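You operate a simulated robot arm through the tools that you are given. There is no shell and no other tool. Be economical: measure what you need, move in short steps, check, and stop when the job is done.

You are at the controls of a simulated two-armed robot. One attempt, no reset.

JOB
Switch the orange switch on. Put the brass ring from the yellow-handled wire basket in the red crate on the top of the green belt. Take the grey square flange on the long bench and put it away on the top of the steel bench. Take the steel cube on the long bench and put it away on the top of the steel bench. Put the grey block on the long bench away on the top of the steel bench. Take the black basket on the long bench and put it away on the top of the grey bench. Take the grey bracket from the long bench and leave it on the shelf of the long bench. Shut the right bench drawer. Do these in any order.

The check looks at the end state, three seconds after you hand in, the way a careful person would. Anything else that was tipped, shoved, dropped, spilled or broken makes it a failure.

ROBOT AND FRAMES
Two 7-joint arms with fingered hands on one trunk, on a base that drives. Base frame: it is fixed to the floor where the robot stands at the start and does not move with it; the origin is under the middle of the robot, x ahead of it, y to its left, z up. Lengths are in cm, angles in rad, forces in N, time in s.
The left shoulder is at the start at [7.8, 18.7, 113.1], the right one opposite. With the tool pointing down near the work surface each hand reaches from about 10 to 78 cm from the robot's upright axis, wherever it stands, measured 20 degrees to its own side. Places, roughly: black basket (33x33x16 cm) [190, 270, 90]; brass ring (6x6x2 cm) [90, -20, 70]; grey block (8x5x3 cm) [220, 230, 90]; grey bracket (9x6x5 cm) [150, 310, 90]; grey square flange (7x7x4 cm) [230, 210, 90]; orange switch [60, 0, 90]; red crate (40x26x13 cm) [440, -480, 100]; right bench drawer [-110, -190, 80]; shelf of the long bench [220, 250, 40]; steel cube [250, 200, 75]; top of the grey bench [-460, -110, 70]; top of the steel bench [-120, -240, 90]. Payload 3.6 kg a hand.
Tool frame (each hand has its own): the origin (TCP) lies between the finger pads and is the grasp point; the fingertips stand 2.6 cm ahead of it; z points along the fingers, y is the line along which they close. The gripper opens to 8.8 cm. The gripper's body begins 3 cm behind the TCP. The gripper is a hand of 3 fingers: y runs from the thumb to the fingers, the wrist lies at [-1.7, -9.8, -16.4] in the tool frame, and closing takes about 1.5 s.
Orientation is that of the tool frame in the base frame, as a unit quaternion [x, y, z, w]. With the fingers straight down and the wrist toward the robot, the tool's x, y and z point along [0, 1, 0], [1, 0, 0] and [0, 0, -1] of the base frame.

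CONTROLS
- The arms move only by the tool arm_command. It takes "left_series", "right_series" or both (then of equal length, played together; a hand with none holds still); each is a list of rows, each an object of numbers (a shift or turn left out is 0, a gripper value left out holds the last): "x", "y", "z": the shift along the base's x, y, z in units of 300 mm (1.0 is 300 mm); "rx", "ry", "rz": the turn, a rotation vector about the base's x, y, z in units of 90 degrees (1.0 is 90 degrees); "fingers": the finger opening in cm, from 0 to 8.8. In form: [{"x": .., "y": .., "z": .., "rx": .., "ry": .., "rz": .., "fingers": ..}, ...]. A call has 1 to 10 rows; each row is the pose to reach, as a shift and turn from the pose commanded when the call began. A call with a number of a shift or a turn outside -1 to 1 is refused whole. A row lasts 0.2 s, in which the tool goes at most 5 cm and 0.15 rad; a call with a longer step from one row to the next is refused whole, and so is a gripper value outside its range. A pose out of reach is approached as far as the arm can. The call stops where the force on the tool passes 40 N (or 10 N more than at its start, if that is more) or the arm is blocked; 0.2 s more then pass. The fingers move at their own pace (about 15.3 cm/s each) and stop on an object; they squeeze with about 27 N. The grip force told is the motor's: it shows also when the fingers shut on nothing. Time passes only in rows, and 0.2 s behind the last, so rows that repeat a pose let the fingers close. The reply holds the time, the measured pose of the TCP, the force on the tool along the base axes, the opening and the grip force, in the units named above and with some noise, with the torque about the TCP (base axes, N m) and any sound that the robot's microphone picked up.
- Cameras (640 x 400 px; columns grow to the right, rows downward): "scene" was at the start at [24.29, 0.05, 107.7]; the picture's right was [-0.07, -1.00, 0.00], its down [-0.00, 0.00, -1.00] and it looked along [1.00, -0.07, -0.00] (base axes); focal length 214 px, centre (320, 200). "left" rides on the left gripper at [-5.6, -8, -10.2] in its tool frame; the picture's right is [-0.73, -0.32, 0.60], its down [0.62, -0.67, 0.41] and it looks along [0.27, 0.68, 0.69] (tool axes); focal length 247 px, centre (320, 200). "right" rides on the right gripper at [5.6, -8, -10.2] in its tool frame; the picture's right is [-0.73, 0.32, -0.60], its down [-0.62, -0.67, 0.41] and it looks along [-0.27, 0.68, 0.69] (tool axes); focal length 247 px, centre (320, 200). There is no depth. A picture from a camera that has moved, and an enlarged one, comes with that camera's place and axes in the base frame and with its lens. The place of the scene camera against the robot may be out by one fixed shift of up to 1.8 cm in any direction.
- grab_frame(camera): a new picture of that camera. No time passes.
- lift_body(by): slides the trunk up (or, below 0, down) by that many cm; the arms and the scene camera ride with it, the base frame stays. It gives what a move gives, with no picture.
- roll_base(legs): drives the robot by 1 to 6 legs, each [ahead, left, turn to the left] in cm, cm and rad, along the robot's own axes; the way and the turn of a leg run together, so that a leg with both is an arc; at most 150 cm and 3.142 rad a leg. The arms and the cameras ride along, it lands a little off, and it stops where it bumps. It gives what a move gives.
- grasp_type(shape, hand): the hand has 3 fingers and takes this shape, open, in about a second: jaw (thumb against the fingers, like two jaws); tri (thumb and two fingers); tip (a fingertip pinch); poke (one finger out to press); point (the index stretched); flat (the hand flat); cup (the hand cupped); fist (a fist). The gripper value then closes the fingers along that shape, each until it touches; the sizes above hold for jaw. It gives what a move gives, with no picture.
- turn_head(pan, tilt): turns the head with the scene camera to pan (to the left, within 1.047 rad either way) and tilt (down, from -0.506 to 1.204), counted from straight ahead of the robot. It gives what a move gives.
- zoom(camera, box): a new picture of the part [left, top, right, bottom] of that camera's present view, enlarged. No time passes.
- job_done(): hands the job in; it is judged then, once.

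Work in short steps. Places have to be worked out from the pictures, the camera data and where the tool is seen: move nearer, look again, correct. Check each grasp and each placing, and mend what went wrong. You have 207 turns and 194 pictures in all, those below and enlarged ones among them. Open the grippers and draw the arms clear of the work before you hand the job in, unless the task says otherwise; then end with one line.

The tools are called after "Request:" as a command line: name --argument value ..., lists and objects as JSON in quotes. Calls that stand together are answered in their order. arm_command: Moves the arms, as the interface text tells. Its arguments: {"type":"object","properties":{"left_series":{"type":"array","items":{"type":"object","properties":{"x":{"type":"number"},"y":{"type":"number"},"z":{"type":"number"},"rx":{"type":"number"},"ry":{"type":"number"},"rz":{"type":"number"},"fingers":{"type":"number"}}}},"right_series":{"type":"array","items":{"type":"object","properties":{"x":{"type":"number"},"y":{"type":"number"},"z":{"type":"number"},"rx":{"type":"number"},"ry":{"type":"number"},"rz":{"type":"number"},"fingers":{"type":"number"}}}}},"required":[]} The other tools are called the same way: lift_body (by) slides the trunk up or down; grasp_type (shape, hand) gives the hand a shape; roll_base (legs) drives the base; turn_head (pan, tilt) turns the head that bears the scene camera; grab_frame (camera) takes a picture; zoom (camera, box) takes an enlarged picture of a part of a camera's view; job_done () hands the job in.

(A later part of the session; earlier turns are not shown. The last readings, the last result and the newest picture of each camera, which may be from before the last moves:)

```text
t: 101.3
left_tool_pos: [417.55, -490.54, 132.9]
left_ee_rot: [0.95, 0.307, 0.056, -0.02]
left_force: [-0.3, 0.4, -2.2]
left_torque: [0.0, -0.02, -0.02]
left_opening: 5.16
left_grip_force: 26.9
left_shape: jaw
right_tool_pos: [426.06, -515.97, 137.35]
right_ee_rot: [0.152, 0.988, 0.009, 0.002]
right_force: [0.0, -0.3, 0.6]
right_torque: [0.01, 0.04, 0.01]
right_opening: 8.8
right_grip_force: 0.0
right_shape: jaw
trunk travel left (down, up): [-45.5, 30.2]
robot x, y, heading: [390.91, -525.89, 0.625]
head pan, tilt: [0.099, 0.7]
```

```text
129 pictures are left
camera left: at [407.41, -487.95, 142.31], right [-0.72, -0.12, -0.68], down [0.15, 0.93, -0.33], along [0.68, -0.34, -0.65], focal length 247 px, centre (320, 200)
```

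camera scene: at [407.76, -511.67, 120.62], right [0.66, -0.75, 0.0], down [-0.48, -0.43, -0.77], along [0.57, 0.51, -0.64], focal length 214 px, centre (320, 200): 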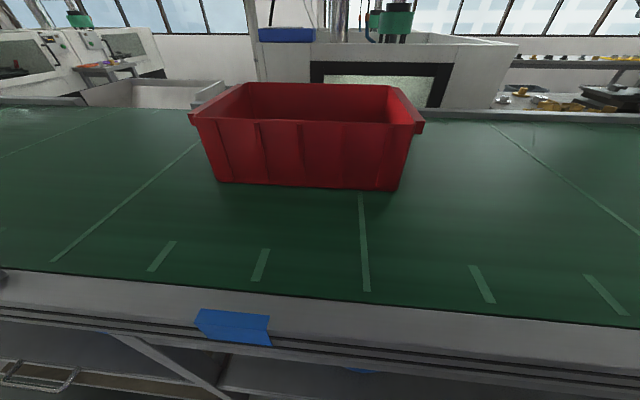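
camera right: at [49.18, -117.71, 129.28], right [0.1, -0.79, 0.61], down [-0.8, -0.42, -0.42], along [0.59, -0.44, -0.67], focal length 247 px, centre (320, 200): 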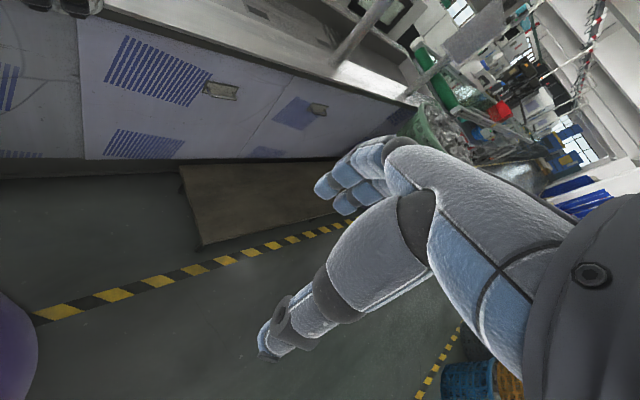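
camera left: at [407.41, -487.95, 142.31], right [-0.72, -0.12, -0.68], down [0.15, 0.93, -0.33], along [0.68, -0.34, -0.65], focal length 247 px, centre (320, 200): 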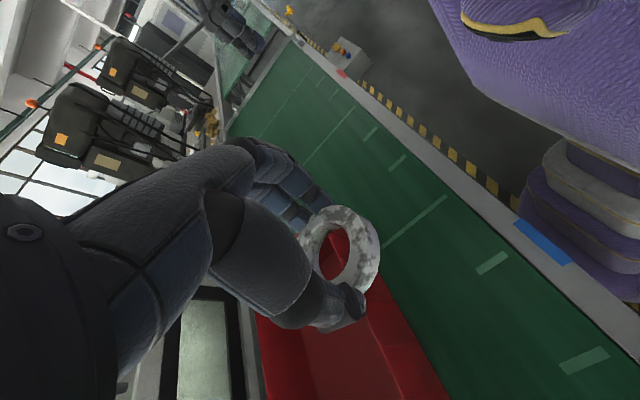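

The base touched the frame; I'll ease back 2 cm. The crate centre computes to about (442,-479); I'll bring the ring over (439,-481) inside the crate.

Request:
roll_base --legs '[[-2, 0, 0.017]]'

Request:
arm_command --left_series '[{"x": 0.127, "y": 0.06, "z": -0.03}, {"x": 0.254, "y": 0.12, "z": -0.06}, {"x": 0.38, "y": 0.18, "z": -0.1}, {"x": 0.507, "y": 0.24, "z": -0.14}, {"x": 0.634, "y": 0.3, "z": -0.18}, {"x": 0.76, "y": 0.36, "z": -0.22}]'

Request:
grab_frame --camera "scene"

Request:
grab_frame --camera "left"

```text
t: 102.1
left_tool_pos: [415.32, -491.29, 132.86]
left_ee_rot: [0.947, 0.315, 0.057, -0.021]
left_force: [-0.7, 0.3, -2.6]
left_torque: [0.0, -0.01, -0.03]
left_opening: 5.13
left_grip_force: 26.7
left_shape: jaw
right_tool_pos: [424.17, -516.69, 137.3]
right_ee_rot: [0.143, 0.99, 0.01, 0.001]
right_force: [0.1, -0.1, -0.3]
right_torque: [0.01, 0.01, -0.02]
right_opening: 8.81
right_grip_force: 0.0
right_shape: jaw
trunk travel left (down, up): [-45.5, 30.2]
robot x, y, heading: [388.86, -527.39, 0.645]
head pan, tilt: [0.099, 0.7]
```

```text
t: 103.5
left_tool_pos: [434.12, -482.06, 125.54]
left_ee_rot: [0.947, 0.314, 0.057, -0.021]
left_force: [-0.8, 0.3, -2.6]
left_torque: [0.03, -0.02, 0.01]
left_opening: 5.11
left_grip_force: 27.2
left_shape: jaw
left hand out of reach, approached as far as the arm can: row 5, 6
right_tool_pos: [424.28, -516.5, 137.28]
right_ee_rot: [0.142, 0.99, 0.009, 0.001]
right_force: [0.2, 0.1, -1.6]
right_torque: [-0.04, -0.02, 0.02]
right_opening: 8.79
right_grip_force: 0.0
right_shape: jaw
trunk travel left (down, up): [-45.5, 30.2]
robot x, y, heading: [389.77, -527.15, 0.641]
head pan, tilt: [0.099, 0.7]
```

```text
128 pictures are left
camera scene: at [405.93, -512.44, 120.61], right [0.67, -0.74, 0.0], down [-0.48, -0.44, -0.76], along [0.56, 0.52, -0.64], focal length 214 px, centre (320, 200)
```

scene: 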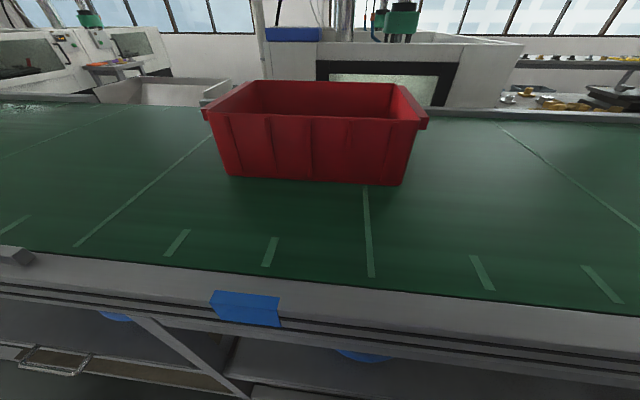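

```text
127 pictures are left
camera left: at [423.97, -479.76, 134.95], right [-0.72, -0.14, -0.68], down [0.14, 0.93, -0.33], along [0.68, -0.33, -0.65], focal length 247 px, centre (320, 200)
```

left: 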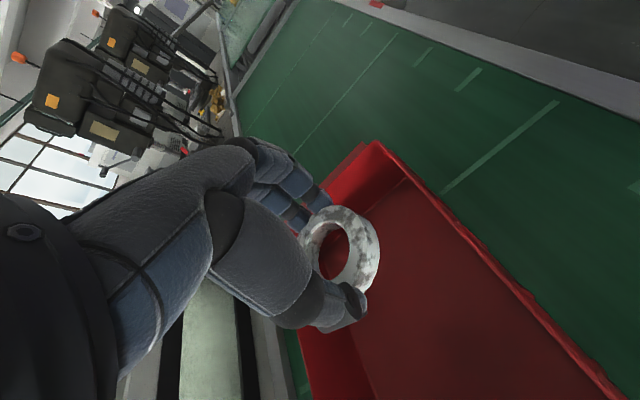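

Out of reach by a few cm with the wrist sideways. I'll yaw the hand ~50° so the wrist comes back toward me and extend over the crate centre.

Request:
arm_command --left_series '[{"rz": 0.09}, {"rz": 0.18, "x": 0.03, "y": 0.02}, {"rz": 0.27, "x": 0.06, "y": 0.04}, {"rz": 0.36, "x": 0.1, "y": 0.05}, {"rz": 0.45, "x": 0.14, "y": 0.06}, {"rz": 0.54, "x": 0.2, "y": 0.07}, {"rz": 0.54, "x": 0.22, "y": 0.07, "z": -0.1}]'

Request:
grab_frame --camera "left"

Request:
turn_head --pan 0.2 --tilt 0.3

Request:
grab_frame --camera "scene"

```text
t: 105.1
left_tool_pos: [440.96, -480.2, 122.31]
left_ee_rot: [0.733, 0.678, 0.042, -0.041]
left_force: [-0.4, 0.7, -2.4]
left_torque: [0.02, -0.04, 0.0]
left_opening: 5.11
left_grip_force: 26.9
left_shape: jaw
right_tool_pos: [424.33, -516.41, 137.22]
right_ee_rot: [0.143, 0.99, 0.009, 0.002]
right_force: [0.4, 0.4, 0.2]
right_torque: [-0.01, 0.0, 0.0]
right_opening: 8.81
right_grip_force: 0.0
right_shape: jaw
trunk travel left (down, up): [-45.5, 30.2]
robot x, y, heading: [389.21, -527.25, 0.64]
head pan, tilt: [0.099, 0.7]
```

```text
126 pictures are left
camera left: at [432.42, -486.27, 131.86], right [-0.37, -0.63, -0.68], down [-0.61, 0.72, -0.33], along [0.7, 0.29, -0.65], focal length 247 px, centre (320, 200)
```

left: 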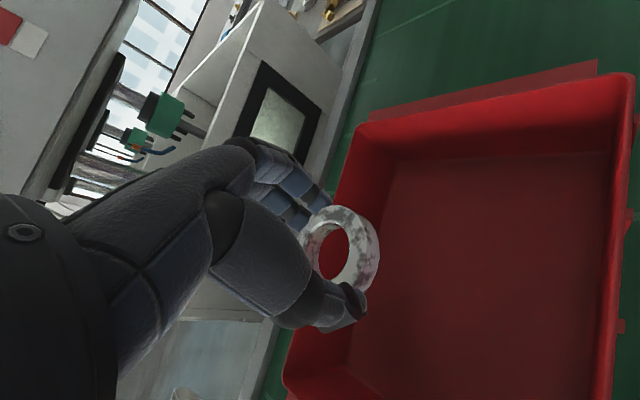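

```text
t: 105.9
left_tool_pos: [440.87, -480.27, 122.48]
left_ee_rot: [0.734, 0.677, 0.042, -0.041]
left_force: [-0.3, 0.5, -2.6]
left_torque: [-0.01, 0.02, 0.07]
left_opening: 5.09
left_grip_force: 27.2
left_shape: jaw
right_tool_pos: [424.27, -516.45, 137.35]
right_ee_rot: [0.143, 0.99, 0.009, 0.002]
right_force: [-0.1, 0.3, 0.3]
right_torque: [-0.02, 0.0, -0.01]
right_opening: 8.8
right_grip_force: 0.1
right_shape: jaw
trunk travel left (down, up): [-45.5, 30.2]
robot x, y, heading: [389.46, -527.26, 0.638]
head pan, tilt: [0.201, 0.3]
```

```text
125 pictures are left
camera scene: at [405.9, -511.31, 124.23], right [0.75, -0.67, 0.0], down [-0.2, -0.22, -0.95], along [0.64, 0.71, -0.3], focal length 214 px, centre (320, 200)
```

scene: 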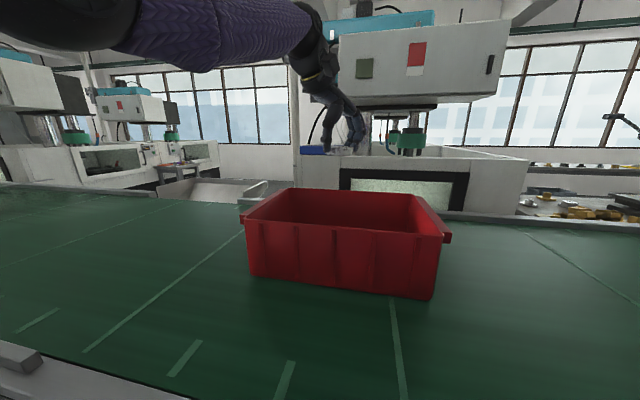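

The point straight below the ring falls well inside the crate. Lower it.

Request:
arm_command --left_series '[{"z": -0.14}, {"z": -0.28}, {"z": -0.42}, {"z": -0.56}, {"z": -0.65}, {"z": -0.7}]'

Request:
grab_frame --camera "left"

Request:
grab_frame --camera "scene"

```text
t: 107.3
left_tool_pos: [440.12, -480.67, 101.31]
left_ee_rot: [0.734, 0.677, 0.043, -0.042]
left_force: [0.3, 0.4, -2.2]
left_torque: [0.02, 0.0, 0.01]
left_opening: 5.09
left_grip_force: 26.7
left_shape: jaw
left hand out of reach, approached as far as the arm can: row 5, 6
right_tool_pos: [424.29, -516.5, 137.22]
right_ee_rot: [0.143, 0.99, 0.009, 0.001]
right_force: [0.1, -0.6, 0.1]
right_torque: [-0.02, -0.02, -0.01]
right_opening: 8.81
right_grip_force: 0.0
right_shape: jaw
trunk travel left (down, up): [-45.5, 30.2]
robot x, y, heading: [389.46, -527.04, 0.636]
head pan, tilt: [0.201, 0.3]
```

```text
124 pictures are left
camera left: at [431.63, -486.81, 110.88], right [-0.37, -0.63, -0.68], down [-0.61, 0.72, -0.33], along [0.7, 0.29, -0.65], focal length 247 px, centre (320, 200)
```

left: 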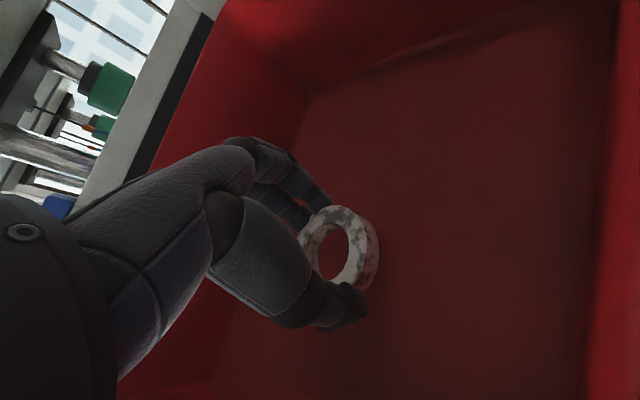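

```text
123 pictures are left
camera scene: at [405.9, -511.29, 124.23], right [0.75, -0.67, 0.0], down [-0.2, -0.22, -0.96], along [0.64, 0.71, -0.3], focal length 214 px, centre (320, 200)
```

scene: 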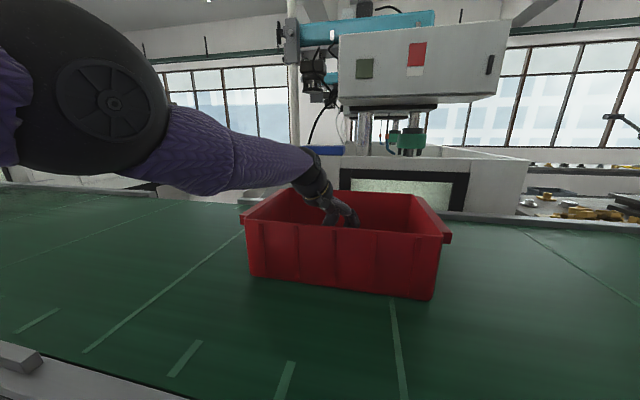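

Ring is near the floor. Lower the trunk 2 cm and then release.

Request:
lift_body --by -2

Request:
grab_frame --camera "left"

```text
t: 108.0
left_tool_pos: [440.27, -480.64, 99.42]
left_ee_rot: [0.734, 0.676, 0.042, -0.041]
left_force: [-0.1, 0.1, -2.6]
left_torque: [-0.04, 0.0, -0.01]
left_opening: 5.09
left_grip_force: 26.6
left_shape: jaw
right_tool_pos: [424.12, -516.51, 135.28]
right_ee_rot: [0.144, 0.99, 0.011, 0.001]
right_force: [0.2, -0.3, 0.1]
right_torque: [-0.03, -0.03, 0.01]
right_opening: 8.79
right_grip_force: 0.1
right_shape: jaw
trunk travel left (down, up): [-43.5, 32.2]
robot x, y, heading: [389.2, -527.43, 0.636]
head pan, tilt: [0.201, 0.3]
```

```text
122 pictures are left
camera left: at [431.74, -486.78, 108.96], right [-0.37, -0.63, -0.68], down [-0.61, 0.72, -0.33], along [0.7, 0.29, -0.65], focal length 247 px, centre (320, 200)
```

left: 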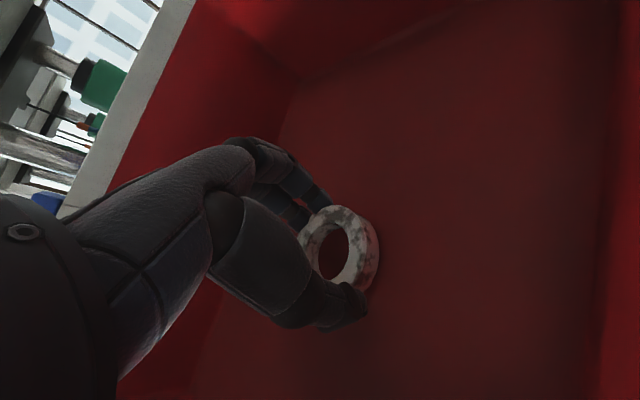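

One more cm down, then open and lift out.

Request:
lift_body --by -1

Request:
arm_command --left_series '[{"fingers": 8.8}, {"fingers": 8.8}, {"fingers": 8.8}, {"z": 0.05}, {"z": 0.18}, {"z": 0.33}, {"z": 0.48}, {"z": 0.63}, {"z": 0.78}]'

Request:
grab_frame --camera "left"

```text
t: 108.6
left_tool_pos: [440.45, -480.59, 98.97]
left_ee_rot: [0.733, 0.677, 0.045, -0.04]
left_force: [2.0, 2.2, 17.4]
left_torque: [-1.49, 1.88, -0.17]
left_opening: 5.11
left_grip_force: 27.1
left_shape: jaw
right_tool_pos: [424.16, -516.55, 134.36]
right_ee_rot: [0.143, 0.99, 0.011, 0.0]
right_force: [-0.4, 0.4, 0.5]
right_torque: [0.03, -0.04, 0.0]
right_opening: 8.78
right_grip_force: 0.1
right_shape: jaw
trunk travel left (down, up): [-42.5, 33.2]
robot x, y, heading: [389.13, -527.14, 0.641]
head pan, tilt: [0.201, 0.3]
```

```text
t: 110.6
left_tool_pos: [440.92, -480.48, 122.1]
left_ee_rot: [0.734, 0.676, 0.04, -0.042]
left_force: [0.2, -0.2, 0.6]
left_torque: [0.01, 0.04, -0.03]
left_opening: 8.78
left_grip_force: 0.0
left_shape: jaw
left hand out of reach, approached as far as the arm can: row 5, 6, 7, 8, 9
right_tool_pos: [424.16, -516.57, 134.27]
right_ee_rot: [0.143, 0.99, 0.01, 0.001]
right_force: [-0.2, 0.1, 0.1]
right_torque: [-0.01, -0.02, 0.0]
right_opening: 8.79
right_grip_force: 0.1
right_shape: jaw
trunk travel left (down, up): [-42.5, 33.2]
robot x, y, heading: [389.61, -527.43, 0.641]
head pan, tilt: [0.201, 0.3]
```

```text
121 pictures are left
camera left: at [432.4, -486.57, 131.53], right [-0.38, -0.63, -0.68], down [-0.61, 0.72, -0.33], along [0.7, 0.29, -0.66], focal length 247 px, centre (320, 200)
```

left: 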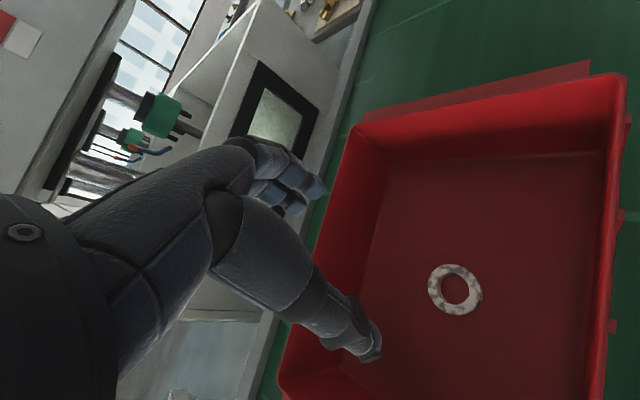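

The ring lies in the crate. I'll draw the left arm back, lower the trunk back to normal, and back away.

Request:
arm_command --left_series '[{"x": -0.12, "y": -0.09}, {"x": -0.24, "y": -0.18}, {"x": -0.36, "y": -0.27}, {"x": -0.48, "y": -0.36}, {"x": -0.6, "y": -0.45}, {"x": -0.72, "y": -0.54}]'

Request:
roll_base --legs '[[-60, 0, 0], [0, 0, 1.57]]'

Request:
turn_head --pan 0 --tilt 0.15

Request:
grab_frame --camera "scene"

```text
t: 112.0
left_tool_pos: [442.74, -491.22, 129.6]
left_ee_rot: [0.735, 0.676, 0.041, -0.044]
left_force: [-0.5, -0.5, -1.3]
left_torque: [0.06, -0.01, -0.03]
left_opening: 8.81
left_grip_force: 0.1
left_shape: jaw
left hand out of reach, approached as far as the arm can: row 1, 2, 3, 4, 5, 6
right_tool_pos: [424.28, -516.82, 134.3]
right_ee_rot: [0.142, 0.99, 0.012, 0.001]
right_force: [-0.3, -0.8, -0.3]
right_torque: [0.04, 0.0, -0.02]
right_opening: 8.8
right_grip_force: 0.1
right_shape: jaw
trunk travel left (down, up): [-42.5, 33.2]
robot x, y, heading: [389.67, -527.27, 0.639]
head pan, tilt: [0.201, 0.3]
```

```text
t: 119.2
left_tool_pos: [304.82, -509.78, 129.47]
left_ee_rot: [0.041, 0.997, -0.002, -0.059]
left_force: [0.2, 0.2, -0.8]
left_torque: [0.0, -0.01, -0.01]
left_opening: 8.78
left_grip_force: 0.0
left_shape: jaw
right_tool_pos: [330.31, -528.2, 134.26]
right_ee_rot: [-0.599, 0.8, 0.008, -0.006]
right_force: [-0.3, 0.6, -0.5]
right_torque: [-0.03, 0.03, -0.02]
right_opening: 8.79
right_grip_force: 0.0
right_shape: jaw
trunk travel left (down, up): [-42.5, 33.2]
robot x, y, heading: [340.99, -562.92, 2.217]
head pan, tilt: [0.201, 0.3]
```

```text
t: 119.9
left_tool_pos: [304.81, -509.83, 129.56]
left_ee_rot: [0.041, 0.997, -0.003, -0.058]
left_force: [-0.6, 0.4, 0.5]
left_torque: [-0.03, -0.04, 0.0]
left_opening: 8.77
left_grip_force: 0.1
left_shape: jaw
right_tool_pos: [330.44, -528.14, 134.32]
right_ee_rot: [-0.6, 0.8, 0.007, -0.006]
right_force: [0.4, 0.5, 0.6]
right_torque: [0.02, -0.02, 0.03]
right_opening: 8.79
right_grip_force: 0.1
right_shape: jaw
trunk travel left (down, up): [-42.5, 33.2]
robot x, y, heading: [341.1, -562.98, 2.209]
head pan, tilt: [0.0, 0.15]
```

```text
120 pictures are left
camera scene: at [326.21, -543.6, 122.48], right [0.8, 0.6, 0.0], down [0.09, -0.12, -0.99], along [-0.59, 0.79, -0.15], focal length 214 px, centre (320, 200)
```

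scene: 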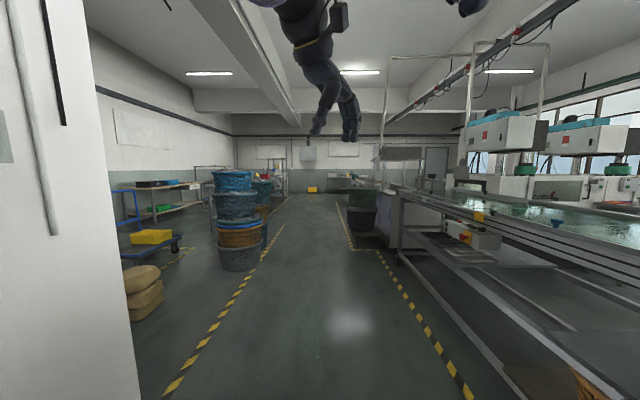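

The lane back is the one I came along. Drive back 520 cm.

Request:
roll_base --legs '[[130, 0, 0], [130, 0, 0], [130, 0, 0], [130, 0, 0]]'

Request:
grab_frame --camera "scene"

```text
t: 144.9
left_tool_pos: [-1.79, -89.01, 129.33]
left_ee_rot: [0.049, 0.997, -0.001, -0.058]
left_force: [-0.2, 0.0, -0.6]
left_torque: [0.02, 0.0, -0.01]
left_opening: 8.79
left_grip_force: 0.1
left_shape: jaw
right_tool_pos: [23.48, -107.87, 134.22]
right_ee_rot: [-0.592, 0.806, 0.008, -0.005]
right_force: [0.0, 0.2, 0.0]
right_torque: [0.01, -0.01, 0.03]
right_opening: 8.79
right_grip_force: 0.1
right_shape: jaw
trunk travel left (down, up): [-42.5, 33.2]
robot x, y, heading: [33.77, -142.72, 2.197]
head pan, tilt: [0.0, 0.15]
```

```text
119 pictures are left
camera scene: at [19.06, -123.18, 122.48], right [0.81, 0.58, 0.0], down [0.09, -0.12, -0.99], along [-0.58, 0.8, -0.15], focal length 214 px, centre (320, 200)
```

scene: 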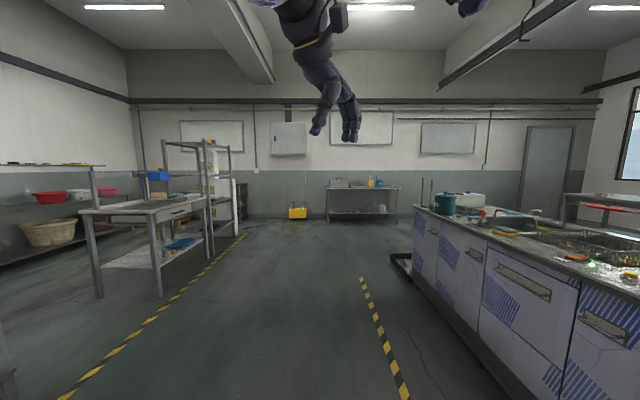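

I can see the room's left end. The steel bench should be to my left; I'll turn the head left to see it and the drawer.

Request:
turn_head --pan 1.04 --tilt 0.25

Request:
grab_frame --camera "scene"

```text
t: 146.2
left_tool_pos: [-1.69, -89.05, 129.51]
left_ee_rot: [0.049, 0.997, -0.002, -0.059]
left_force: [-0.3, -0.2, -0.5]
left_torque: [-0.03, 0.01, -0.01]
left_opening: 8.77
left_grip_force: 0.0
left_shape: jaw
right_tool_pos: [23.41, -107.88, 134.32]
right_ee_rot: [-0.592, 0.806, 0.007, -0.005]
right_force: [0.0, -0.5, 0.8]
right_torque: [-0.01, 0.01, -0.03]
right_opening: 8.81
right_grip_force: 0.1
right_shape: jaw
trunk travel left (down, up): [-42.5, 33.2]
robot x, y, heading: [33.39, -142.63, 2.194]
head pan, tilt: [1.04, 0.25]
```

```text
118 pictures are left
camera scene: at [15.2, -131.6, 121.56], right [-0.09, 1.0, 0.0], down [0.25, 0.02, -0.97], along [-0.96, -0.09, -0.25], focal length 214 px, centre (320, 200)
```

scene: 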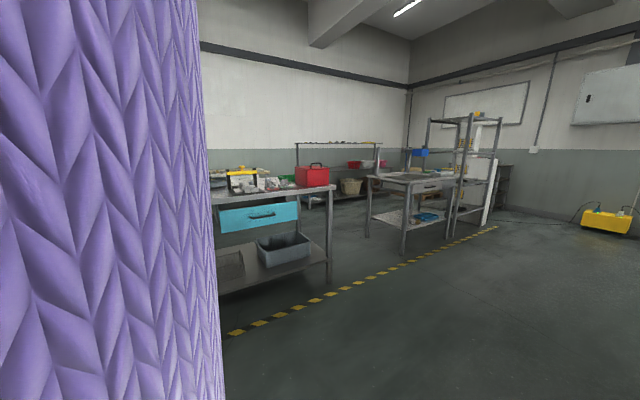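

The steel bench has a teal drawer pulled out at its right end. I'll turn to face it.

Request:
roll_base --legs '[[0, 0, 1.58]]'

Request:
turn_head --pan 0 --tilt 0.3

Request:
grab_frame --camera "scene"

```text
t: 150.4
left_tool_pos: [-20.16, -178.29, 129.55]
left_ee_rot: [-0.671, 0.739, -0.043, -0.04]
left_force: [0.1, 0.8, 0.4]
left_torque: [0.01, 0.03, -0.01]
left_opening: 8.76
left_grip_force: 0.0
left_shape: jaw
right_tool_pos: [-1.25, -153.06, 134.35]
right_ee_rot: [0.989, -0.15, -0.002, 0.009]
right_force: [0.2, -0.9, 0.0]
right_torque: [0.01, 0.01, -0.02]
right_opening: 8.79
right_grip_force: 0.1
right_shape: jaw
trunk travel left (down, up): [-42.5, 33.2]
robot x, y, heading: [33.81, -142.83, -2.518]
head pan, tilt: [1.04, 0.25]
```

```text
t: 151.7
left_tool_pos: [-20.08, -178.37, 129.47]
left_ee_rot: [-0.671, 0.74, -0.042, -0.041]
left_force: [0.7, -0.3, -0.8]
left_torque: [0.02, 0.02, -0.03]
left_opening: 8.76
left_grip_force: 0.0
left_shape: jaw
right_tool_pos: [-1.22, -153.09, 134.3]
right_ee_rot: [0.989, -0.15, -0.002, 0.009]
right_force: [-0.5, 0.2, 0.6]
right_torque: [0.0, 0.0, 0.0]
right_opening: 8.79
right_grip_force: 0.1
right_shape: jaw
trunk travel left (down, up): [-42.5, 33.2]
robot x, y, heading: [33.79, -142.85, -2.516]
head pan, tilt: [0.0, 0.3]
```

```text
117 pictures are left
camera scene: at [13.71, -155.99, 121.09], right [-0.59, 0.81, 0.0], down [0.24, 0.17, -0.96], along [-0.77, -0.56, -0.3], focal length 214 px, centre (320, 200)
```

scene: 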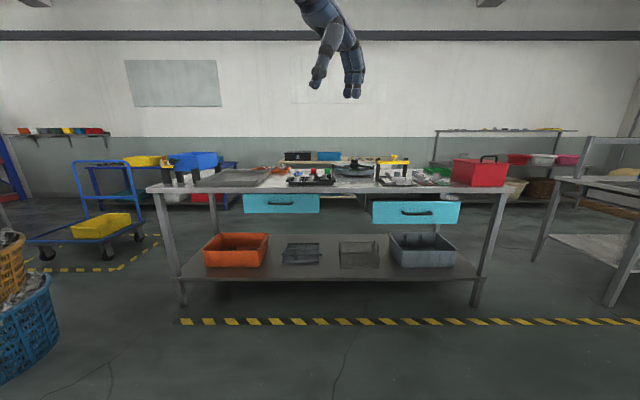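

The right teal drawer is open ~16 cm (front near (-107,-179,80)); the left one is shut. First I'll tuck the left hand back and to the left, and set the right hand's poke shape.

Request:
arm_command --left_series '[{"x": 0.12, "y": 0.0}, {"x": 0.24, "y": -0.02}, {"x": 0.36, "y": -0.05}, {"x": 0.48, "y": -0.1}, {"x": 0.6, "y": -0.16}, {"x": 0.72, "y": -0.22}, {"x": 0.84, "y": -0.28}]'

Request:
grasp_type --hand "right" --shape "poke"

Request:
lift_body --by -15

```text
t: 153.3
left_tool_pos: [-9.36, -195.72, 137.05]
left_ee_rot: [-0.671, 0.739, -0.043, -0.039]
left_force: [0.0, -0.6, 0.5]
left_torque: [0.0, -0.01, -0.01]
left_opening: 8.79
left_grip_force: 0.0
left_shape: jaw
left hand out of reach, approached as far as the arm can: row 1, 2, 3, 4, 5, 6, 7
right_tool_pos: [-1.07, -153.2, 134.15]
right_ee_rot: [0.989, -0.15, -0.001, 0.009]
right_force: [-0.2, 0.0, 1.5]
right_torque: [0.05, 0.0, -0.03]
right_opening: 8.79
right_grip_force: 0.0
right_shape: jaw
trunk travel left (down, up): [-42.5, 33.2]
robot x, y, heading: [33.82, -142.58, -2.521]
head pan, tilt: [0.0, 0.3]
```

```text
t: 154.2
left_tool_pos: [-9.39, -195.7, 136.93]
left_ee_rot: [-0.671, 0.74, -0.043, -0.039]
left_force: [-0.1, 0.2, 0.3]
left_torque: [0.0, 0.0, -0.01]
left_opening: 8.79
left_grip_force: 0.1
left_shape: jaw
right_tool_pos: [-1.29, -153.07, 134.22]
right_ee_rot: [0.989, -0.15, -0.001, 0.01]
right_force: [0.3, -0.8, -0.2]
right_torque: [-0.01, 0.04, 0.04]
right_opening: 0.03
right_grip_force: 0.0
right_shape: poke
trunk travel left (down, up): [-42.5, 33.2]
robot x, y, heading: [33.4, -142.99, -2.515]
head pan, tilt: [0.0, 0.3]
```

```text
t: 155.9
left_tool_pos: [-12.89, -198.28, 116.31]
left_ee_rot: [-0.669, 0.741, -0.048, 0.006]
left_force: [-0.3, -0.4, 1.0]
left_torque: [-0.01, 0.0, 0.0]
left_opening: 8.8
left_grip_force: 0.1
left_shape: jaw
right_tool_pos: [-1.3, -152.9, 119.28]
right_ee_rot: [0.989, -0.15, -0.002, 0.01]
right_force: [0.3, -0.1, -0.2]
right_torque: [0.01, 0.0, 0.03]
right_opening: 0.01
right_grip_force: 0.0
right_shape: poke
trunk travel left (down, up): [-27.5, 48.2]
robot x, y, heading: [33.96, -143.13, -2.517]
head pan, tilt: [0.0, 0.3]
```

The left arm is stretched at its limit; I'll bring it to a natural pose by yawing the hand to face forward while pulling back.

Request:
arm_command --left_series '[{"rz": 0.08, "x": 0.05, "y": 0.03, "z": 0.02}, {"rz": 0.16, "x": 0.12, "y": 0.07, "z": 0.02}, {"rz": 0.24, "x": 0.2, "y": 0.12, "z": 0.02}, {"rz": 0.32, "x": 0.3, "y": 0.18, "z": 0.02}, {"rz": 0.4, "x": 0.42, "y": 0.25, "z": 0.02}, {"rz": 0.47, "x": 0.54, "y": 0.32, "z": 0.02}, {"rz": 0.47, "x": 0.66, "y": 0.4, "z": 0.02}, {"rz": 0.47, "x": 0.73, "y": 0.43, "z": 0.02}]'

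Request:
roll_base --legs '[[0, -38, 0], [50, 0, 0]]'

Request:
turn_head --pan -0.1 --tilt 0.55

Request:
grab_frame --camera "scene"

```text
t: 157.8
left_tool_pos: [-10.52, -195.28, 127.8]
left_ee_rot: [0.891, -0.45, 0.042, -0.024]
left_force: [0.1, 0.2, 0.1]
left_torque: [0.02, 0.04, -0.03]
left_opening: 8.77
left_grip_force: 0.0
left_shape: jaw
left hand out of reach, approached as far as the arm can: row 1, 2, 3, 4, 5, 6, 7, 8
right_tool_pos: [-1.37, -153.08, 119.17]
right_ee_rot: [0.988, -0.151, -0.002, 0.009]
right_force: [0.4, 0.0, 0.0]
right_torque: [-0.05, 0.02, 0.01]
right_opening: 0.0
right_grip_force: 0.0
right_shape: poke
trunk travel left (down, up): [-27.5, 48.2]
robot x, y, heading: [33.32, -143.09, -2.518]
head pan, tilt: [0.0, 0.3]
```

```text
t: 162.7
left_tool_pos: [-73.16, -193.42, 127.77]
left_ee_rot: [0.891, -0.451, 0.042, -0.024]
left_force: [-0.2, -0.2, -0.2]
left_torque: [0.01, -0.02, 0.04]
left_opening: 8.78
left_grip_force: 0.0
left_shape: jaw
right_tool_pos: [-63.73, -151.23, 119.27]
right_ee_rot: [0.988, -0.151, -0.001, 0.01]
right_force: [0.0, 1.1, 0.9]
right_torque: [-0.02, -0.01, 0.0]
right_opening: 0.02
right_grip_force: 0.1
right_shape: poke
trunk travel left (down, up): [-27.5, 48.2]
robot x, y, heading: [-28.54, -141.05, -2.518]
head pan, tilt: [0.0, 0.3]
```

```text
t: 163.4
left_tool_pos: [-73.19, -193.41, 127.67]
left_ee_rot: [0.891, -0.451, 0.043, -0.024]
left_force: [0.4, 0.9, -0.1]
left_torque: [0.01, 0.0, -0.01]
left_opening: 8.78
left_grip_force: 0.0
left_shape: jaw
right_tool_pos: [-63.61, -151.17, 119.27]
right_ee_rot: [0.988, -0.153, -0.001, 0.01]
right_force: [0.3, -0.4, 0.0]
right_torque: [0.02, -0.01, -0.02]
right_opening: 0.03
right_grip_force: 0.0
right_shape: poke
trunk travel left (down, up): [-27.5, 48.2]
robot x, y, heading: [-29.05, -140.88, -2.523]
head pan, tilt: [-0.099, 0.55]
```

```text
116 pictures are left
camera scene: at [-50.51, -154.33, 102.68], right [-0.5, 0.87, 0.0], down [0.45, 0.26, -0.85], along [-0.74, -0.43, -0.52], focal length 214 px, centre (320, 200)
```

scene: 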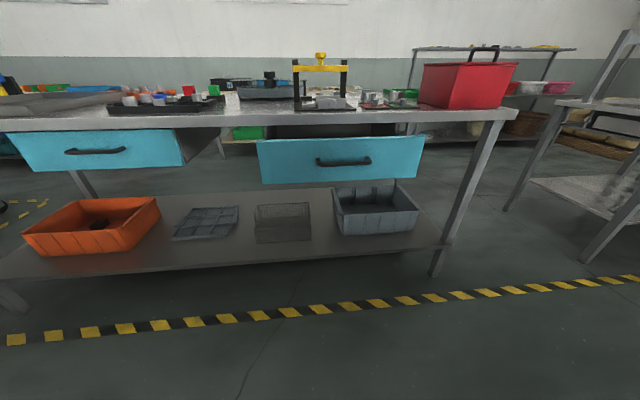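

Drawer front ≈ (-105,-178), 84 cm ahead and 14 cm right. I'll yaw the right hand straight, then pitch its fingers forward at z≈77 in front of the drawer, below the handle.

Request:
arm_command --right_series '[{"rz": -0.085, "z": -0.1}, {"rz": -0.17, "z": -0.25, "x": -0.02}, {"rz": -0.255, "z": -0.4, "x": -0.04}, {"rz": -0.34, "z": -0.55, "x": -0.06}, {"rz": -0.41, "z": -0.7, "x": -0.08, "y": -0.02}]'

Request:
arm_command --right_series '[{"rx": -0.05, "ry": 0.07, "z": -0.08, "x": -0.1, "y": -0.06}, {"rx": -0.105, "ry": 0.147, "z": -0.16, "x": -0.2, "y": -0.13}, {"rx": -0.16, "ry": 0.22, "z": -0.24, "x": -0.3, "y": -0.2}, {"rx": -0.21, "ry": 0.293, "z": -0.32, "x": -0.4, "y": -0.27}, {"rx": -0.262, "ry": 0.366, "z": -0.4, "x": -0.5, "y": -0.33}, {"rx": -0.315, "ry": 0.44, "z": -0.5, "x": -0.6, "y": -0.4}, {"rx": -0.367, "ry": 0.513, "z": -0.6, "x": -0.7, "y": -0.47}, {"rx": -0.42, "ry": 0.587, "z": -0.7, "x": -0.8, "y": -0.53}]'

Request:
grab_frame --camera "scene"

Request:
grab_frame --camera "right"

```text
t: 164.6
left_tool_pos: [-73.15, -193.27, 127.69]
left_ee_rot: [0.891, -0.45, 0.042, -0.025]
left_force: [0.2, 0.1, -0.5]
left_torque: [0.03, -0.03, -0.02]
left_opening: 8.79
left_grip_force: 0.0
left_shape: jaw
right_tool_pos: [-67.18, -154.1, 98.34]
right_ee_rot: [0.889, -0.458, -0.005, 0.008]
right_force: [-0.8, 0.7, -0.2]
right_torque: [-0.01, -0.02, 0.0]
right_opening: 0.01
right_grip_force: 0.1
right_shape: poke
right hand out of reach, approached as far as the arm can: row 3, 4, 5
trunk travel left (down, up): [-27.5, 48.2]
robot x, y, heading: [-28.78, -140.85, -2.52]
head pan, tilt: [-0.099, 0.55]
```

```text
t: 166.4
left_tool_pos: [-73.08, -193.34, 127.57]
left_ee_rot: [0.891, -0.452, 0.042, -0.024]
left_force: [-0.2, 0.2, 0.1]
left_torque: [0.01, 0.04, -0.02]
left_opening: 8.76
left_grip_force: 0.1
left_shape: jaw
right_tool_pos: [-80.23, -178.56, 91.24]
right_ee_rot: [0.748, -0.436, -0.247, 0.435]
right_force: [0.1, -0.4, -0.6]
right_torque: [-0.01, 0.02, 0.01]
right_opening: 0.0
right_grip_force: 0.1
right_shape: poke
right hand out of reach, approached as far as the arm can: row 4, 5, 6, 7, 8
trunk travel left (down, up): [-27.5, 48.2]
robot x, y, heading: [-28.6, -141.06, -2.519]
head pan, tilt: [-0.099, 0.55]
```

```text
115 pictures are left
camera scene: at [-50.51, -154.34, 102.67], right [-0.5, 0.87, 0.0], down [0.45, 0.26, -0.85], along [-0.74, -0.43, -0.52], focal length 214 px, centre (320, 200)
```

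scene: 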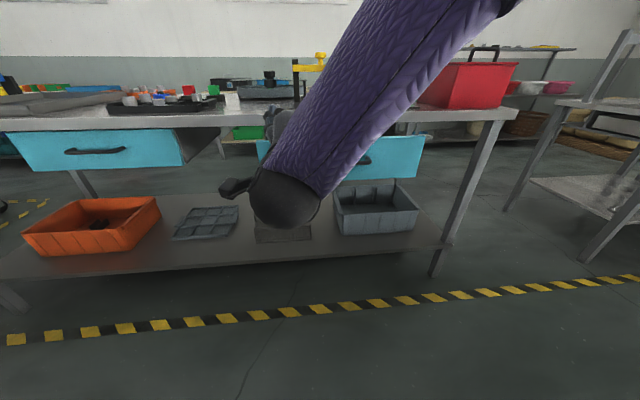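

```text
114 pictures are left
camera right: at [-66.22, -176.97, 89.46], right [-0.06, 0.82, 0.57], down [-0.33, 0.52, -0.79], along [-0.94, -0.23, 0.24], focal length 247 px, centre (320, 200)
```

right: 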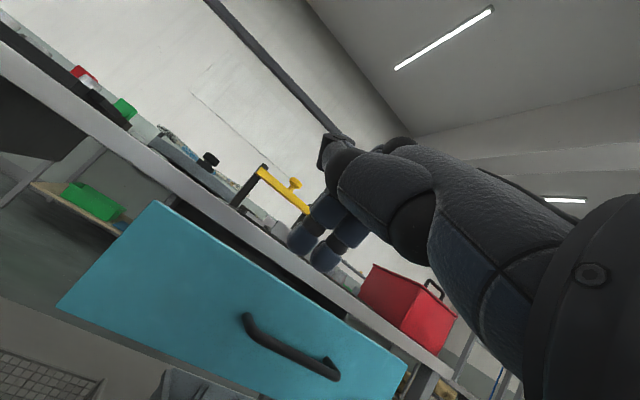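

The pitched hand can't get that low with the shoulder so high. I'll lower the trunk 18 cm so the forward-pointing hand comes to drawer height.

Request:
lift_body --by -18

Request:
arm_command --right_series '[{"x": -0.05, "y": 0.08, "z": 0.03}, {"x": -0.1, "y": 0.16, "z": 0.06}, {"x": -0.15, "y": 0.25, "z": 0.09}, {"x": -0.2, "y": 0.33, "z": 0.12}]'

Request:
turn_head --pan -0.2 --tilt 0.35

Request:
grab_frame --camera "scene"

Request:
grab_frame --camera "right"

```text
t: 168.4
left_tool_pos: [-80.58, -198.73, 97.57]
left_ee_rot: [0.882, -0.45, 0.088, -0.112]
left_force: [-0.8, -0.2, -0.6]
left_torque: [0.01, 0.01, 0.0]
left_opening: 8.77
left_grip_force: 0.1
left_shape: jaw
right_tool_pos: [-80.18, -178.62, 73.44]
right_ee_rot: [0.748, -0.436, -0.247, 0.435]
right_force: [-0.2, 0.4, -0.2]
right_torque: [0.0, 0.02, 0.03]
right_opening: 0.0
right_grip_force: 0.0
right_shape: poke
trunk travel left (down, up): [-9.5, 66.2]
robot x, y, heading: [-28.71, -141.02, -2.519]
head pan, tilt: [-0.099, 0.55]
```

```text
t: 169.4
left_tool_pos: [-80.58, -198.64, 97.37]
left_ee_rot: [0.882, -0.449, 0.089, -0.113]
left_force: [-0.1, 0.0, -0.1]
left_torque: [-0.01, -0.03, 0.0]
left_opening: 8.78
left_grip_force: 0.0
left_shape: jaw
right_tool_pos: [-84.03, -170.19, 78.66]
right_ee_rot: [0.747, -0.44, -0.248, 0.431]
right_force: [1.4, 0.9, -0.4]
right_torque: [0.0, -0.02, -0.02]
right_opening: 0.0
right_grip_force: 0.1
right_shape: poke
right hand out of reach, approached as far as the arm can: row 3, 4
trunk travel left (down, up): [-9.5, 66.2]
robot x, y, heading: [-28.83, -141.29, -2.513]
head pan, tilt: [-0.099, 0.55]
```

```text
t: 170.2
left_tool_pos: [-80.58, -198.7, 97.35]
left_ee_rot: [0.881, -0.45, 0.089, -0.113]
left_force: [-0.8, 0.5, -0.1]
left_torque: [-0.02, 0.0, 0.02]
left_opening: 8.78
left_grip_force: 0.1
left_shape: jaw
right_tool_pos: [-84.13, -170.13, 78.57]
right_ee_rot: [0.747, -0.44, -0.248, 0.432]
right_force: [0.1, 0.0, 0.1]
right_torque: [-0.02, 0.0, -0.01]
right_opening: 0.03
right_grip_force: 0.0
right_shape: poke
trunk travel left (down, up): [-9.5, 66.2]
robot x, y, heading: [-28.89, -140.9, -2.526]
head pan, tilt: [-0.201, 0.351]
```

```text
113 pictures are left
camera scene: at [-54.17, -155.77, 84.76], right [-0.41, 0.91, 0.0], down [0.31, 0.14, -0.94], along [-0.86, -0.38, -0.34], focal length 214 px, centre (320, 200)
```

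scene: 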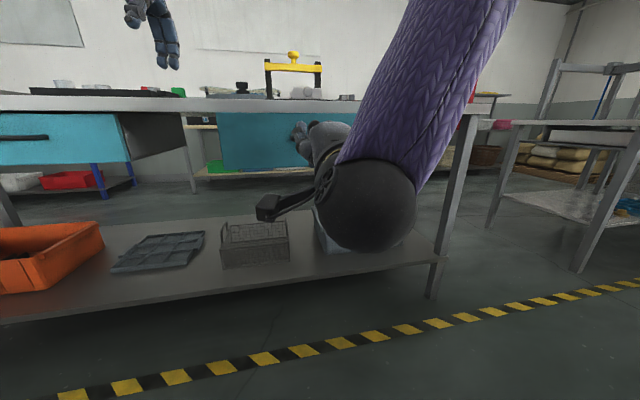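

```text
112 pictures are left
camera right: at [-70.1, -168.8, 76.76], right [-0.05, 0.82, 0.57], down [-0.32, 0.53, -0.79], along [-0.95, -0.22, 0.23], focal length 247 px, centre (320, 200)
```

right: 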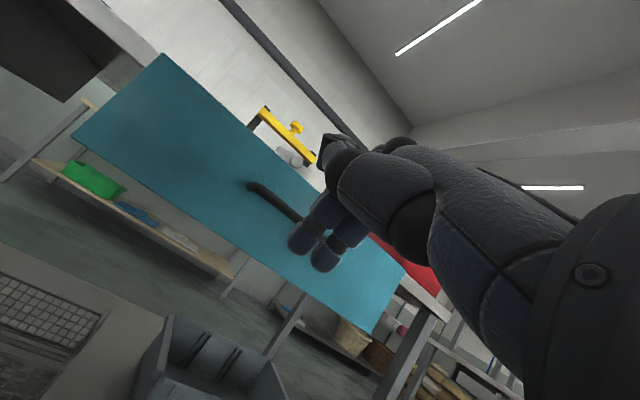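

The right fingers line up with the drawer just below-left of its handle. The left hand must be higher before driving in; I'll raise it and pull it back.

Request:
arm_command --left_series '[{"z": 0.1}, {"z": 0.2, "x": 0.05, "y": 0.04}, {"z": 0.3, "x": 0.1, "y": 0.08}, {"z": 0.4, "x": 0.2, "y": 0.14}, {"z": 0.5, "x": 0.3, "y": 0.2}, {"z": 0.6, "x": 0.4, "y": 0.27}, {"z": 0.7, "x": 0.5, "y": 0.34}]'

```text
t: 171.8
left_tool_pos: [-68.95, -190.55, 118.37]
left_ee_rot: [0.883, -0.448, 0.091, -0.112]
left_force: [-1.0, -0.8, -1.2]
left_torque: [0.03, -0.1, -0.01]
left_opening: 8.79
left_grip_force: 0.0
left_shape: jaw
left hand out of reach, approached as far as the arm can: row 1, 2, 4, 5, 6, 7
right_tool_pos: [-84.11, -170.33, 78.48]
right_ee_rot: [0.748, -0.44, -0.248, 0.431]
right_force: [-0.2, 0.3, 0.8]
right_torque: [0.03, -0.01, -0.03]
right_opening: 0.03
right_grip_force: 0.2
right_shape: poke
trunk travel left (down, up): [-9.5, 66.2]
robot x, y, heading: [-28.97, -141.06, -2.518]
head pan, tilt: [-0.201, 0.351]
```

Left hand is now at z 118. Drive right 6 and ahead 14 cm, then look.

Request:
roll_base --legs '[[0, -6, 0], [14, 0, 0]]'

Request:
grab_frame --camera "right"

Request:
grab_frame --camera "scene"

```text
t: 173.7
left_tool_pos: [-83.61, -193.8, 118.38]
left_ee_rot: [0.881, -0.45, 0.089, -0.113]
left_force: [0.1, 0.8, -0.2]
left_torque: [0.02, -0.04, -0.01]
left_opening: 8.79
left_grip_force: 0.1
left_shape: jaw
right_tool_pos: [-98.87, -173.56, 78.39]
right_ee_rot: [0.748, -0.441, -0.248, 0.431]
right_force: [-0.1, 0.0, -0.1]
right_torque: [0.0, 0.0, 0.02]
right_opening: 0.0
right_grip_force: 0.2
right_shape: poke
trunk travel left (down, up): [-9.5, 66.2]
robot x, y, heading: [-43.4, -144.13, -2.519]
head pan, tilt: [-0.201, 0.351]
```

```text
111 pictures are left
camera right: at [-85.01, -172.09, 76.73], right [-0.05, 0.82, 0.57], down [-0.32, 0.53, -0.79], along [-0.95, -0.22, 0.23], focal length 247 px, centre (320, 200)
```

right: 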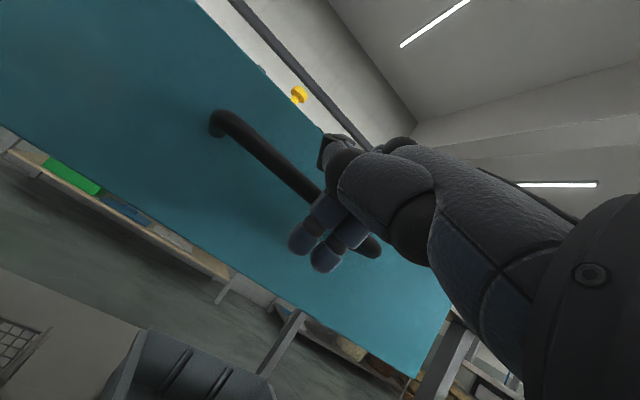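

```text
110 pictures are left
camera scene: at [-69.07, -159.07, 84.74], right [-0.41, 0.91, 0.0], down [0.31, 0.14, -0.94], along [-0.86, -0.38, -0.34], focal length 214 px, centre (320, 200)
```

scene: 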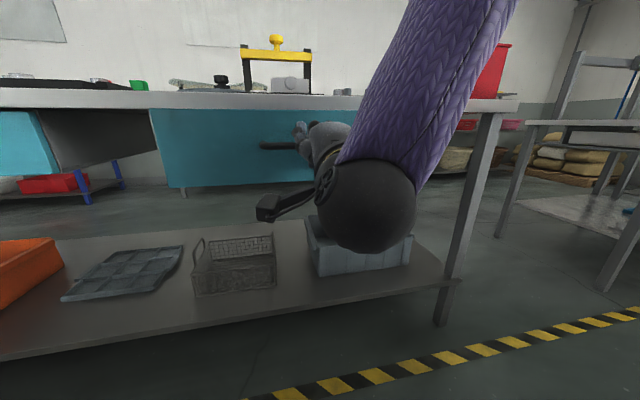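

Nearly at the drawer face. Lower the hand 1.5 cm to pass below the handle and drive on 6 cm.

Request:
arm_command --right_series '[{"z": -0.05}]'

Request:
roll_base --legs '[[8, 0, 0]]'

Request:
grab_frame --camera "right"

```text
t: 174.1
left_tool_pos: [-83.83, -193.82, 118.51]
left_ee_rot: [0.881, -0.451, 0.089, -0.113]
left_force: [-0.4, 0.4, -1.1]
left_torque: [0.02, -0.01, -0.02]
left_opening: 8.77
left_grip_force: 0.1
left_shape: jaw
right_tool_pos: [-98.56, -173.78, 77.34]
right_ee_rot: [0.747, -0.442, -0.249, 0.43]
right_force: [-0.1, -0.3, 0.1]
right_torque: [0.0, 0.03, 0.02]
right_opening: 0.0
right_grip_force: 0.1
right_shape: poke
right hand out of reach, approached as far as the arm can: row 1
trunk travel left (down, up): [-9.5, 66.2]
robot x, y, heading: [-43.8, -144.39, -2.523]
head pan, tilt: [-0.201, 0.351]
```

```text
t: 175.1
left_tool_pos: [-90.12, -198.66, 118.37]
left_ee_rot: [0.881, -0.45, 0.089, -0.113]
left_force: [-0.2, -0.1, -0.1]
left_torque: [-0.02, -0.02, 0.03]
left_opening: 8.79
left_grip_force: 0.0
left_shape: jaw
right_tool_pos: [-105.17, -178.52, 77.44]
right_ee_rot: [0.747, -0.442, -0.248, 0.43]
right_force: [-0.6, 0.4, 1.1]
right_torque: [0.0, -0.03, -0.01]
right_opening: 0.0
right_grip_force: 0.0
right_shape: poke
trunk travel left (down, up): [-9.5, 66.2]
robot x, y, heading: [-49.9, -148.95, -2.516]
head pan, tilt: [-0.201, 0.351]
```

```text
109 pictures are left
camera right: at [-91.12, -177.12, 75.59], right [-0.05, 0.82, 0.57], down [-0.31, 0.53, -0.79], along [-0.95, -0.22, 0.23], focal length 247 px, centre (320, 200)
```

right: 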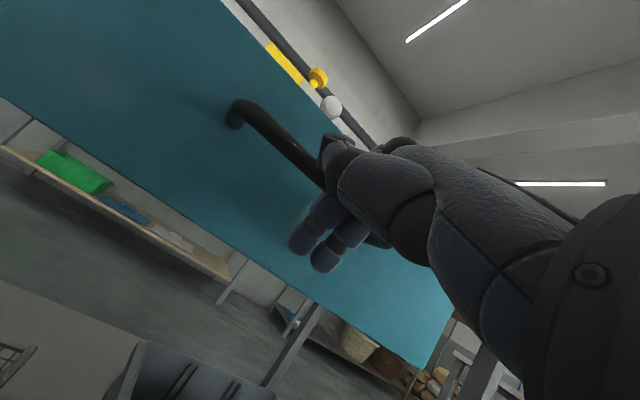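

The drawer is moving with the hand. Push on 9 cm.

Request:
roll_base --legs '[[9, 0, 0]]'

Request:
grab_frame --camera "scene"

Request:
grab_frame --camera "right"

```text
t: 176.2
left_tool_pos: [-97.58, -203.69, 118.39]
left_ee_rot: [0.881, -0.451, 0.089, -0.114]
left_force: [0.6, 0.3, 0.7]
left_torque: [0.03, -0.02, 0.0]
left_opening: 8.77
left_grip_force: 0.0
left_shape: jaw
right_tool_pos: [-112.25, -183.73, 77.39]
right_ee_rot: [0.747, -0.442, -0.247, 0.43]
right_force: [-0.4, 0.1, -0.6]
right_torque: [0.01, -0.02, -0.01]
right_opening: 0.01
right_grip_force: 0.0
right_shape: poke
trunk travel left (down, up): [-9.5, 66.2]
robot x, y, heading: [-57.27, -154.25, -2.518]
head pan, tilt: [-0.201, 0.351]
```

```text
108 pictures are left
camera scene: at [-82.85, -168.94, 84.73], right [-0.41, 0.91, 0.0], down [0.31, 0.14, -0.94], along [-0.86, -0.38, -0.34], focal length 214 px, centre (320, 200)
```

scene: 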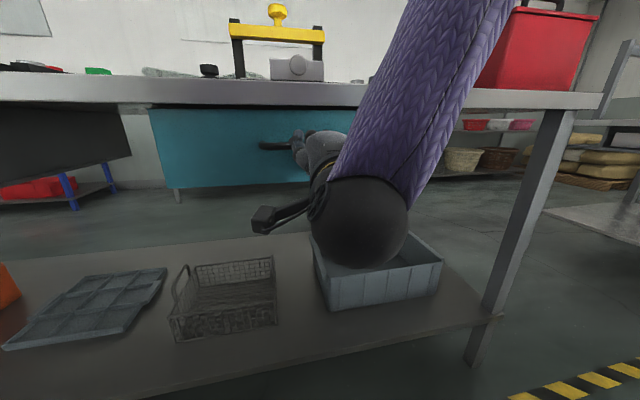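

```text
107 pictures are left
camera right: at [-98.4, -182.31, 75.59], right [-0.05, 0.82, 0.57], down [-0.31, 0.53, -0.79], along [-0.95, -0.22, 0.23], focal length 247 px, centre (320, 200)
```

right: 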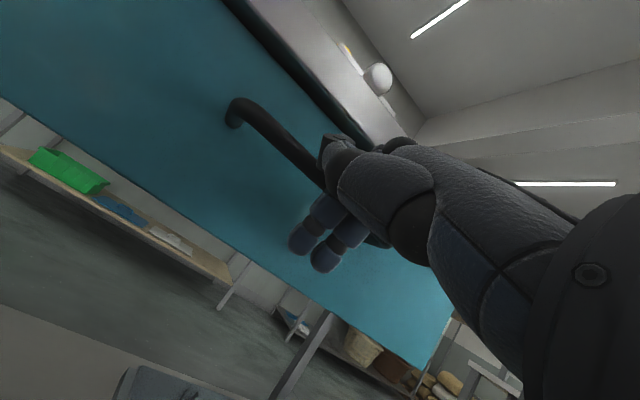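

Continue pushing 4 cm, then small steps.

Request:
roll_base --legs '[[4, 0, 0]]'

Request:
roll_base --legs '[[3, 0, 0]]'

Request:
grab_frame --camera "scene"

Request:
grab_frame --camera "right"

```text
t: 177.0
left_tool_pos: [-98.48, -204.39, 118.41]
left_ee_rot: [0.881, -0.451, 0.089, -0.112]
left_force: [-0.2, 0.6, 0.0]
left_torque: [0.01, -0.02, 0.01]
left_opening: 8.77
left_grip_force: 0.1
left_shape: jaw
right_tool_pos: [-112.79, -184.19, 76.99]
right_ee_rot: [0.753, -0.44, -0.246, 0.423]
right_force: [3.9, 2.9, -7.1]
right_torque: [-0.03, 0.12, 0.04]
right_opening: 0.0
right_grip_force: 0.1
right_shape: poke
trunk travel left (down, up): [-9.5, 66.2]
robot x, y, heading: [-58.46, -155.12, -2.517]
head pan, tilt: [-0.201, 0.351]
stopped in leg 1: the force on the tool passed its limit at 50 N (the readings are from after the stop); the commanded pose is now the measured one
```

```text
t: 177.8
left_tool_pos: [-99.54, -204.97, 118.63]
left_ee_rot: [0.881, -0.451, 0.088, -0.112]
left_force: [1.4, -0.5, -0.6]
left_torque: [0.01, -0.02, 0.0]
left_opening: 8.78
left_grip_force: 0.0
left_shape: jaw
right_tool_pos: [-112.99, -184.86, 76.6]
right_ee_rot: [0.76, -0.436, -0.239, 0.419]
right_force: [9.3, 9.4, 0.5]
right_torque: [-0.5, 0.26, 0.23]
right_opening: 0.01
right_grip_force: 0.1
right_shape: poke
trunk travel left (down, up): [-9.5, 66.2]
robot x, y, heading: [-59.67, -155.53, -2.52]
head pan, tilt: [-0.201, 0.351]
stopped in leg 1: the force on the tool passed its limit at 56 N (the readings are from after the stop); the commanded pose is now the measured one
```

```text
106 pictures are left
camera scene: at [-84.93, -170.38, 84.8], right [-0.41, 0.91, 0.0], down [0.31, 0.14, -0.94], along [-0.86, -0.38, -0.34], focal length 214 px, centre (320, 200)
```

scene: 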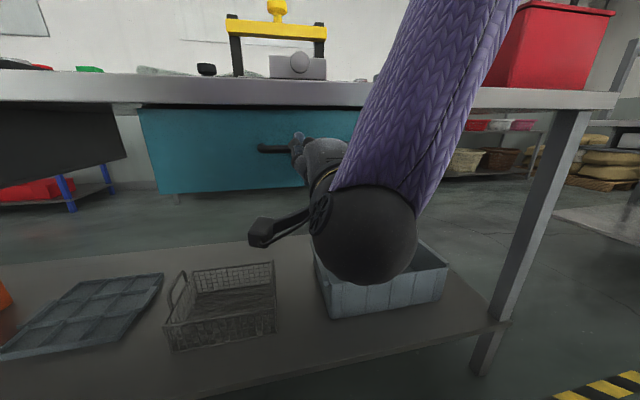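

```text
105 pictures are left
camera right: at [-99.21, -183.11, 75.1], right [-0.08, 0.81, 0.59], down [-0.31, 0.54, -0.78], along [-0.95, -0.25, 0.21], focal length 247 px, centre (320, 200)
```

right: 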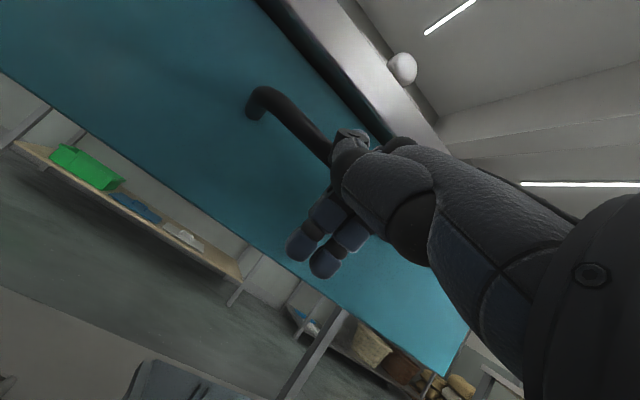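

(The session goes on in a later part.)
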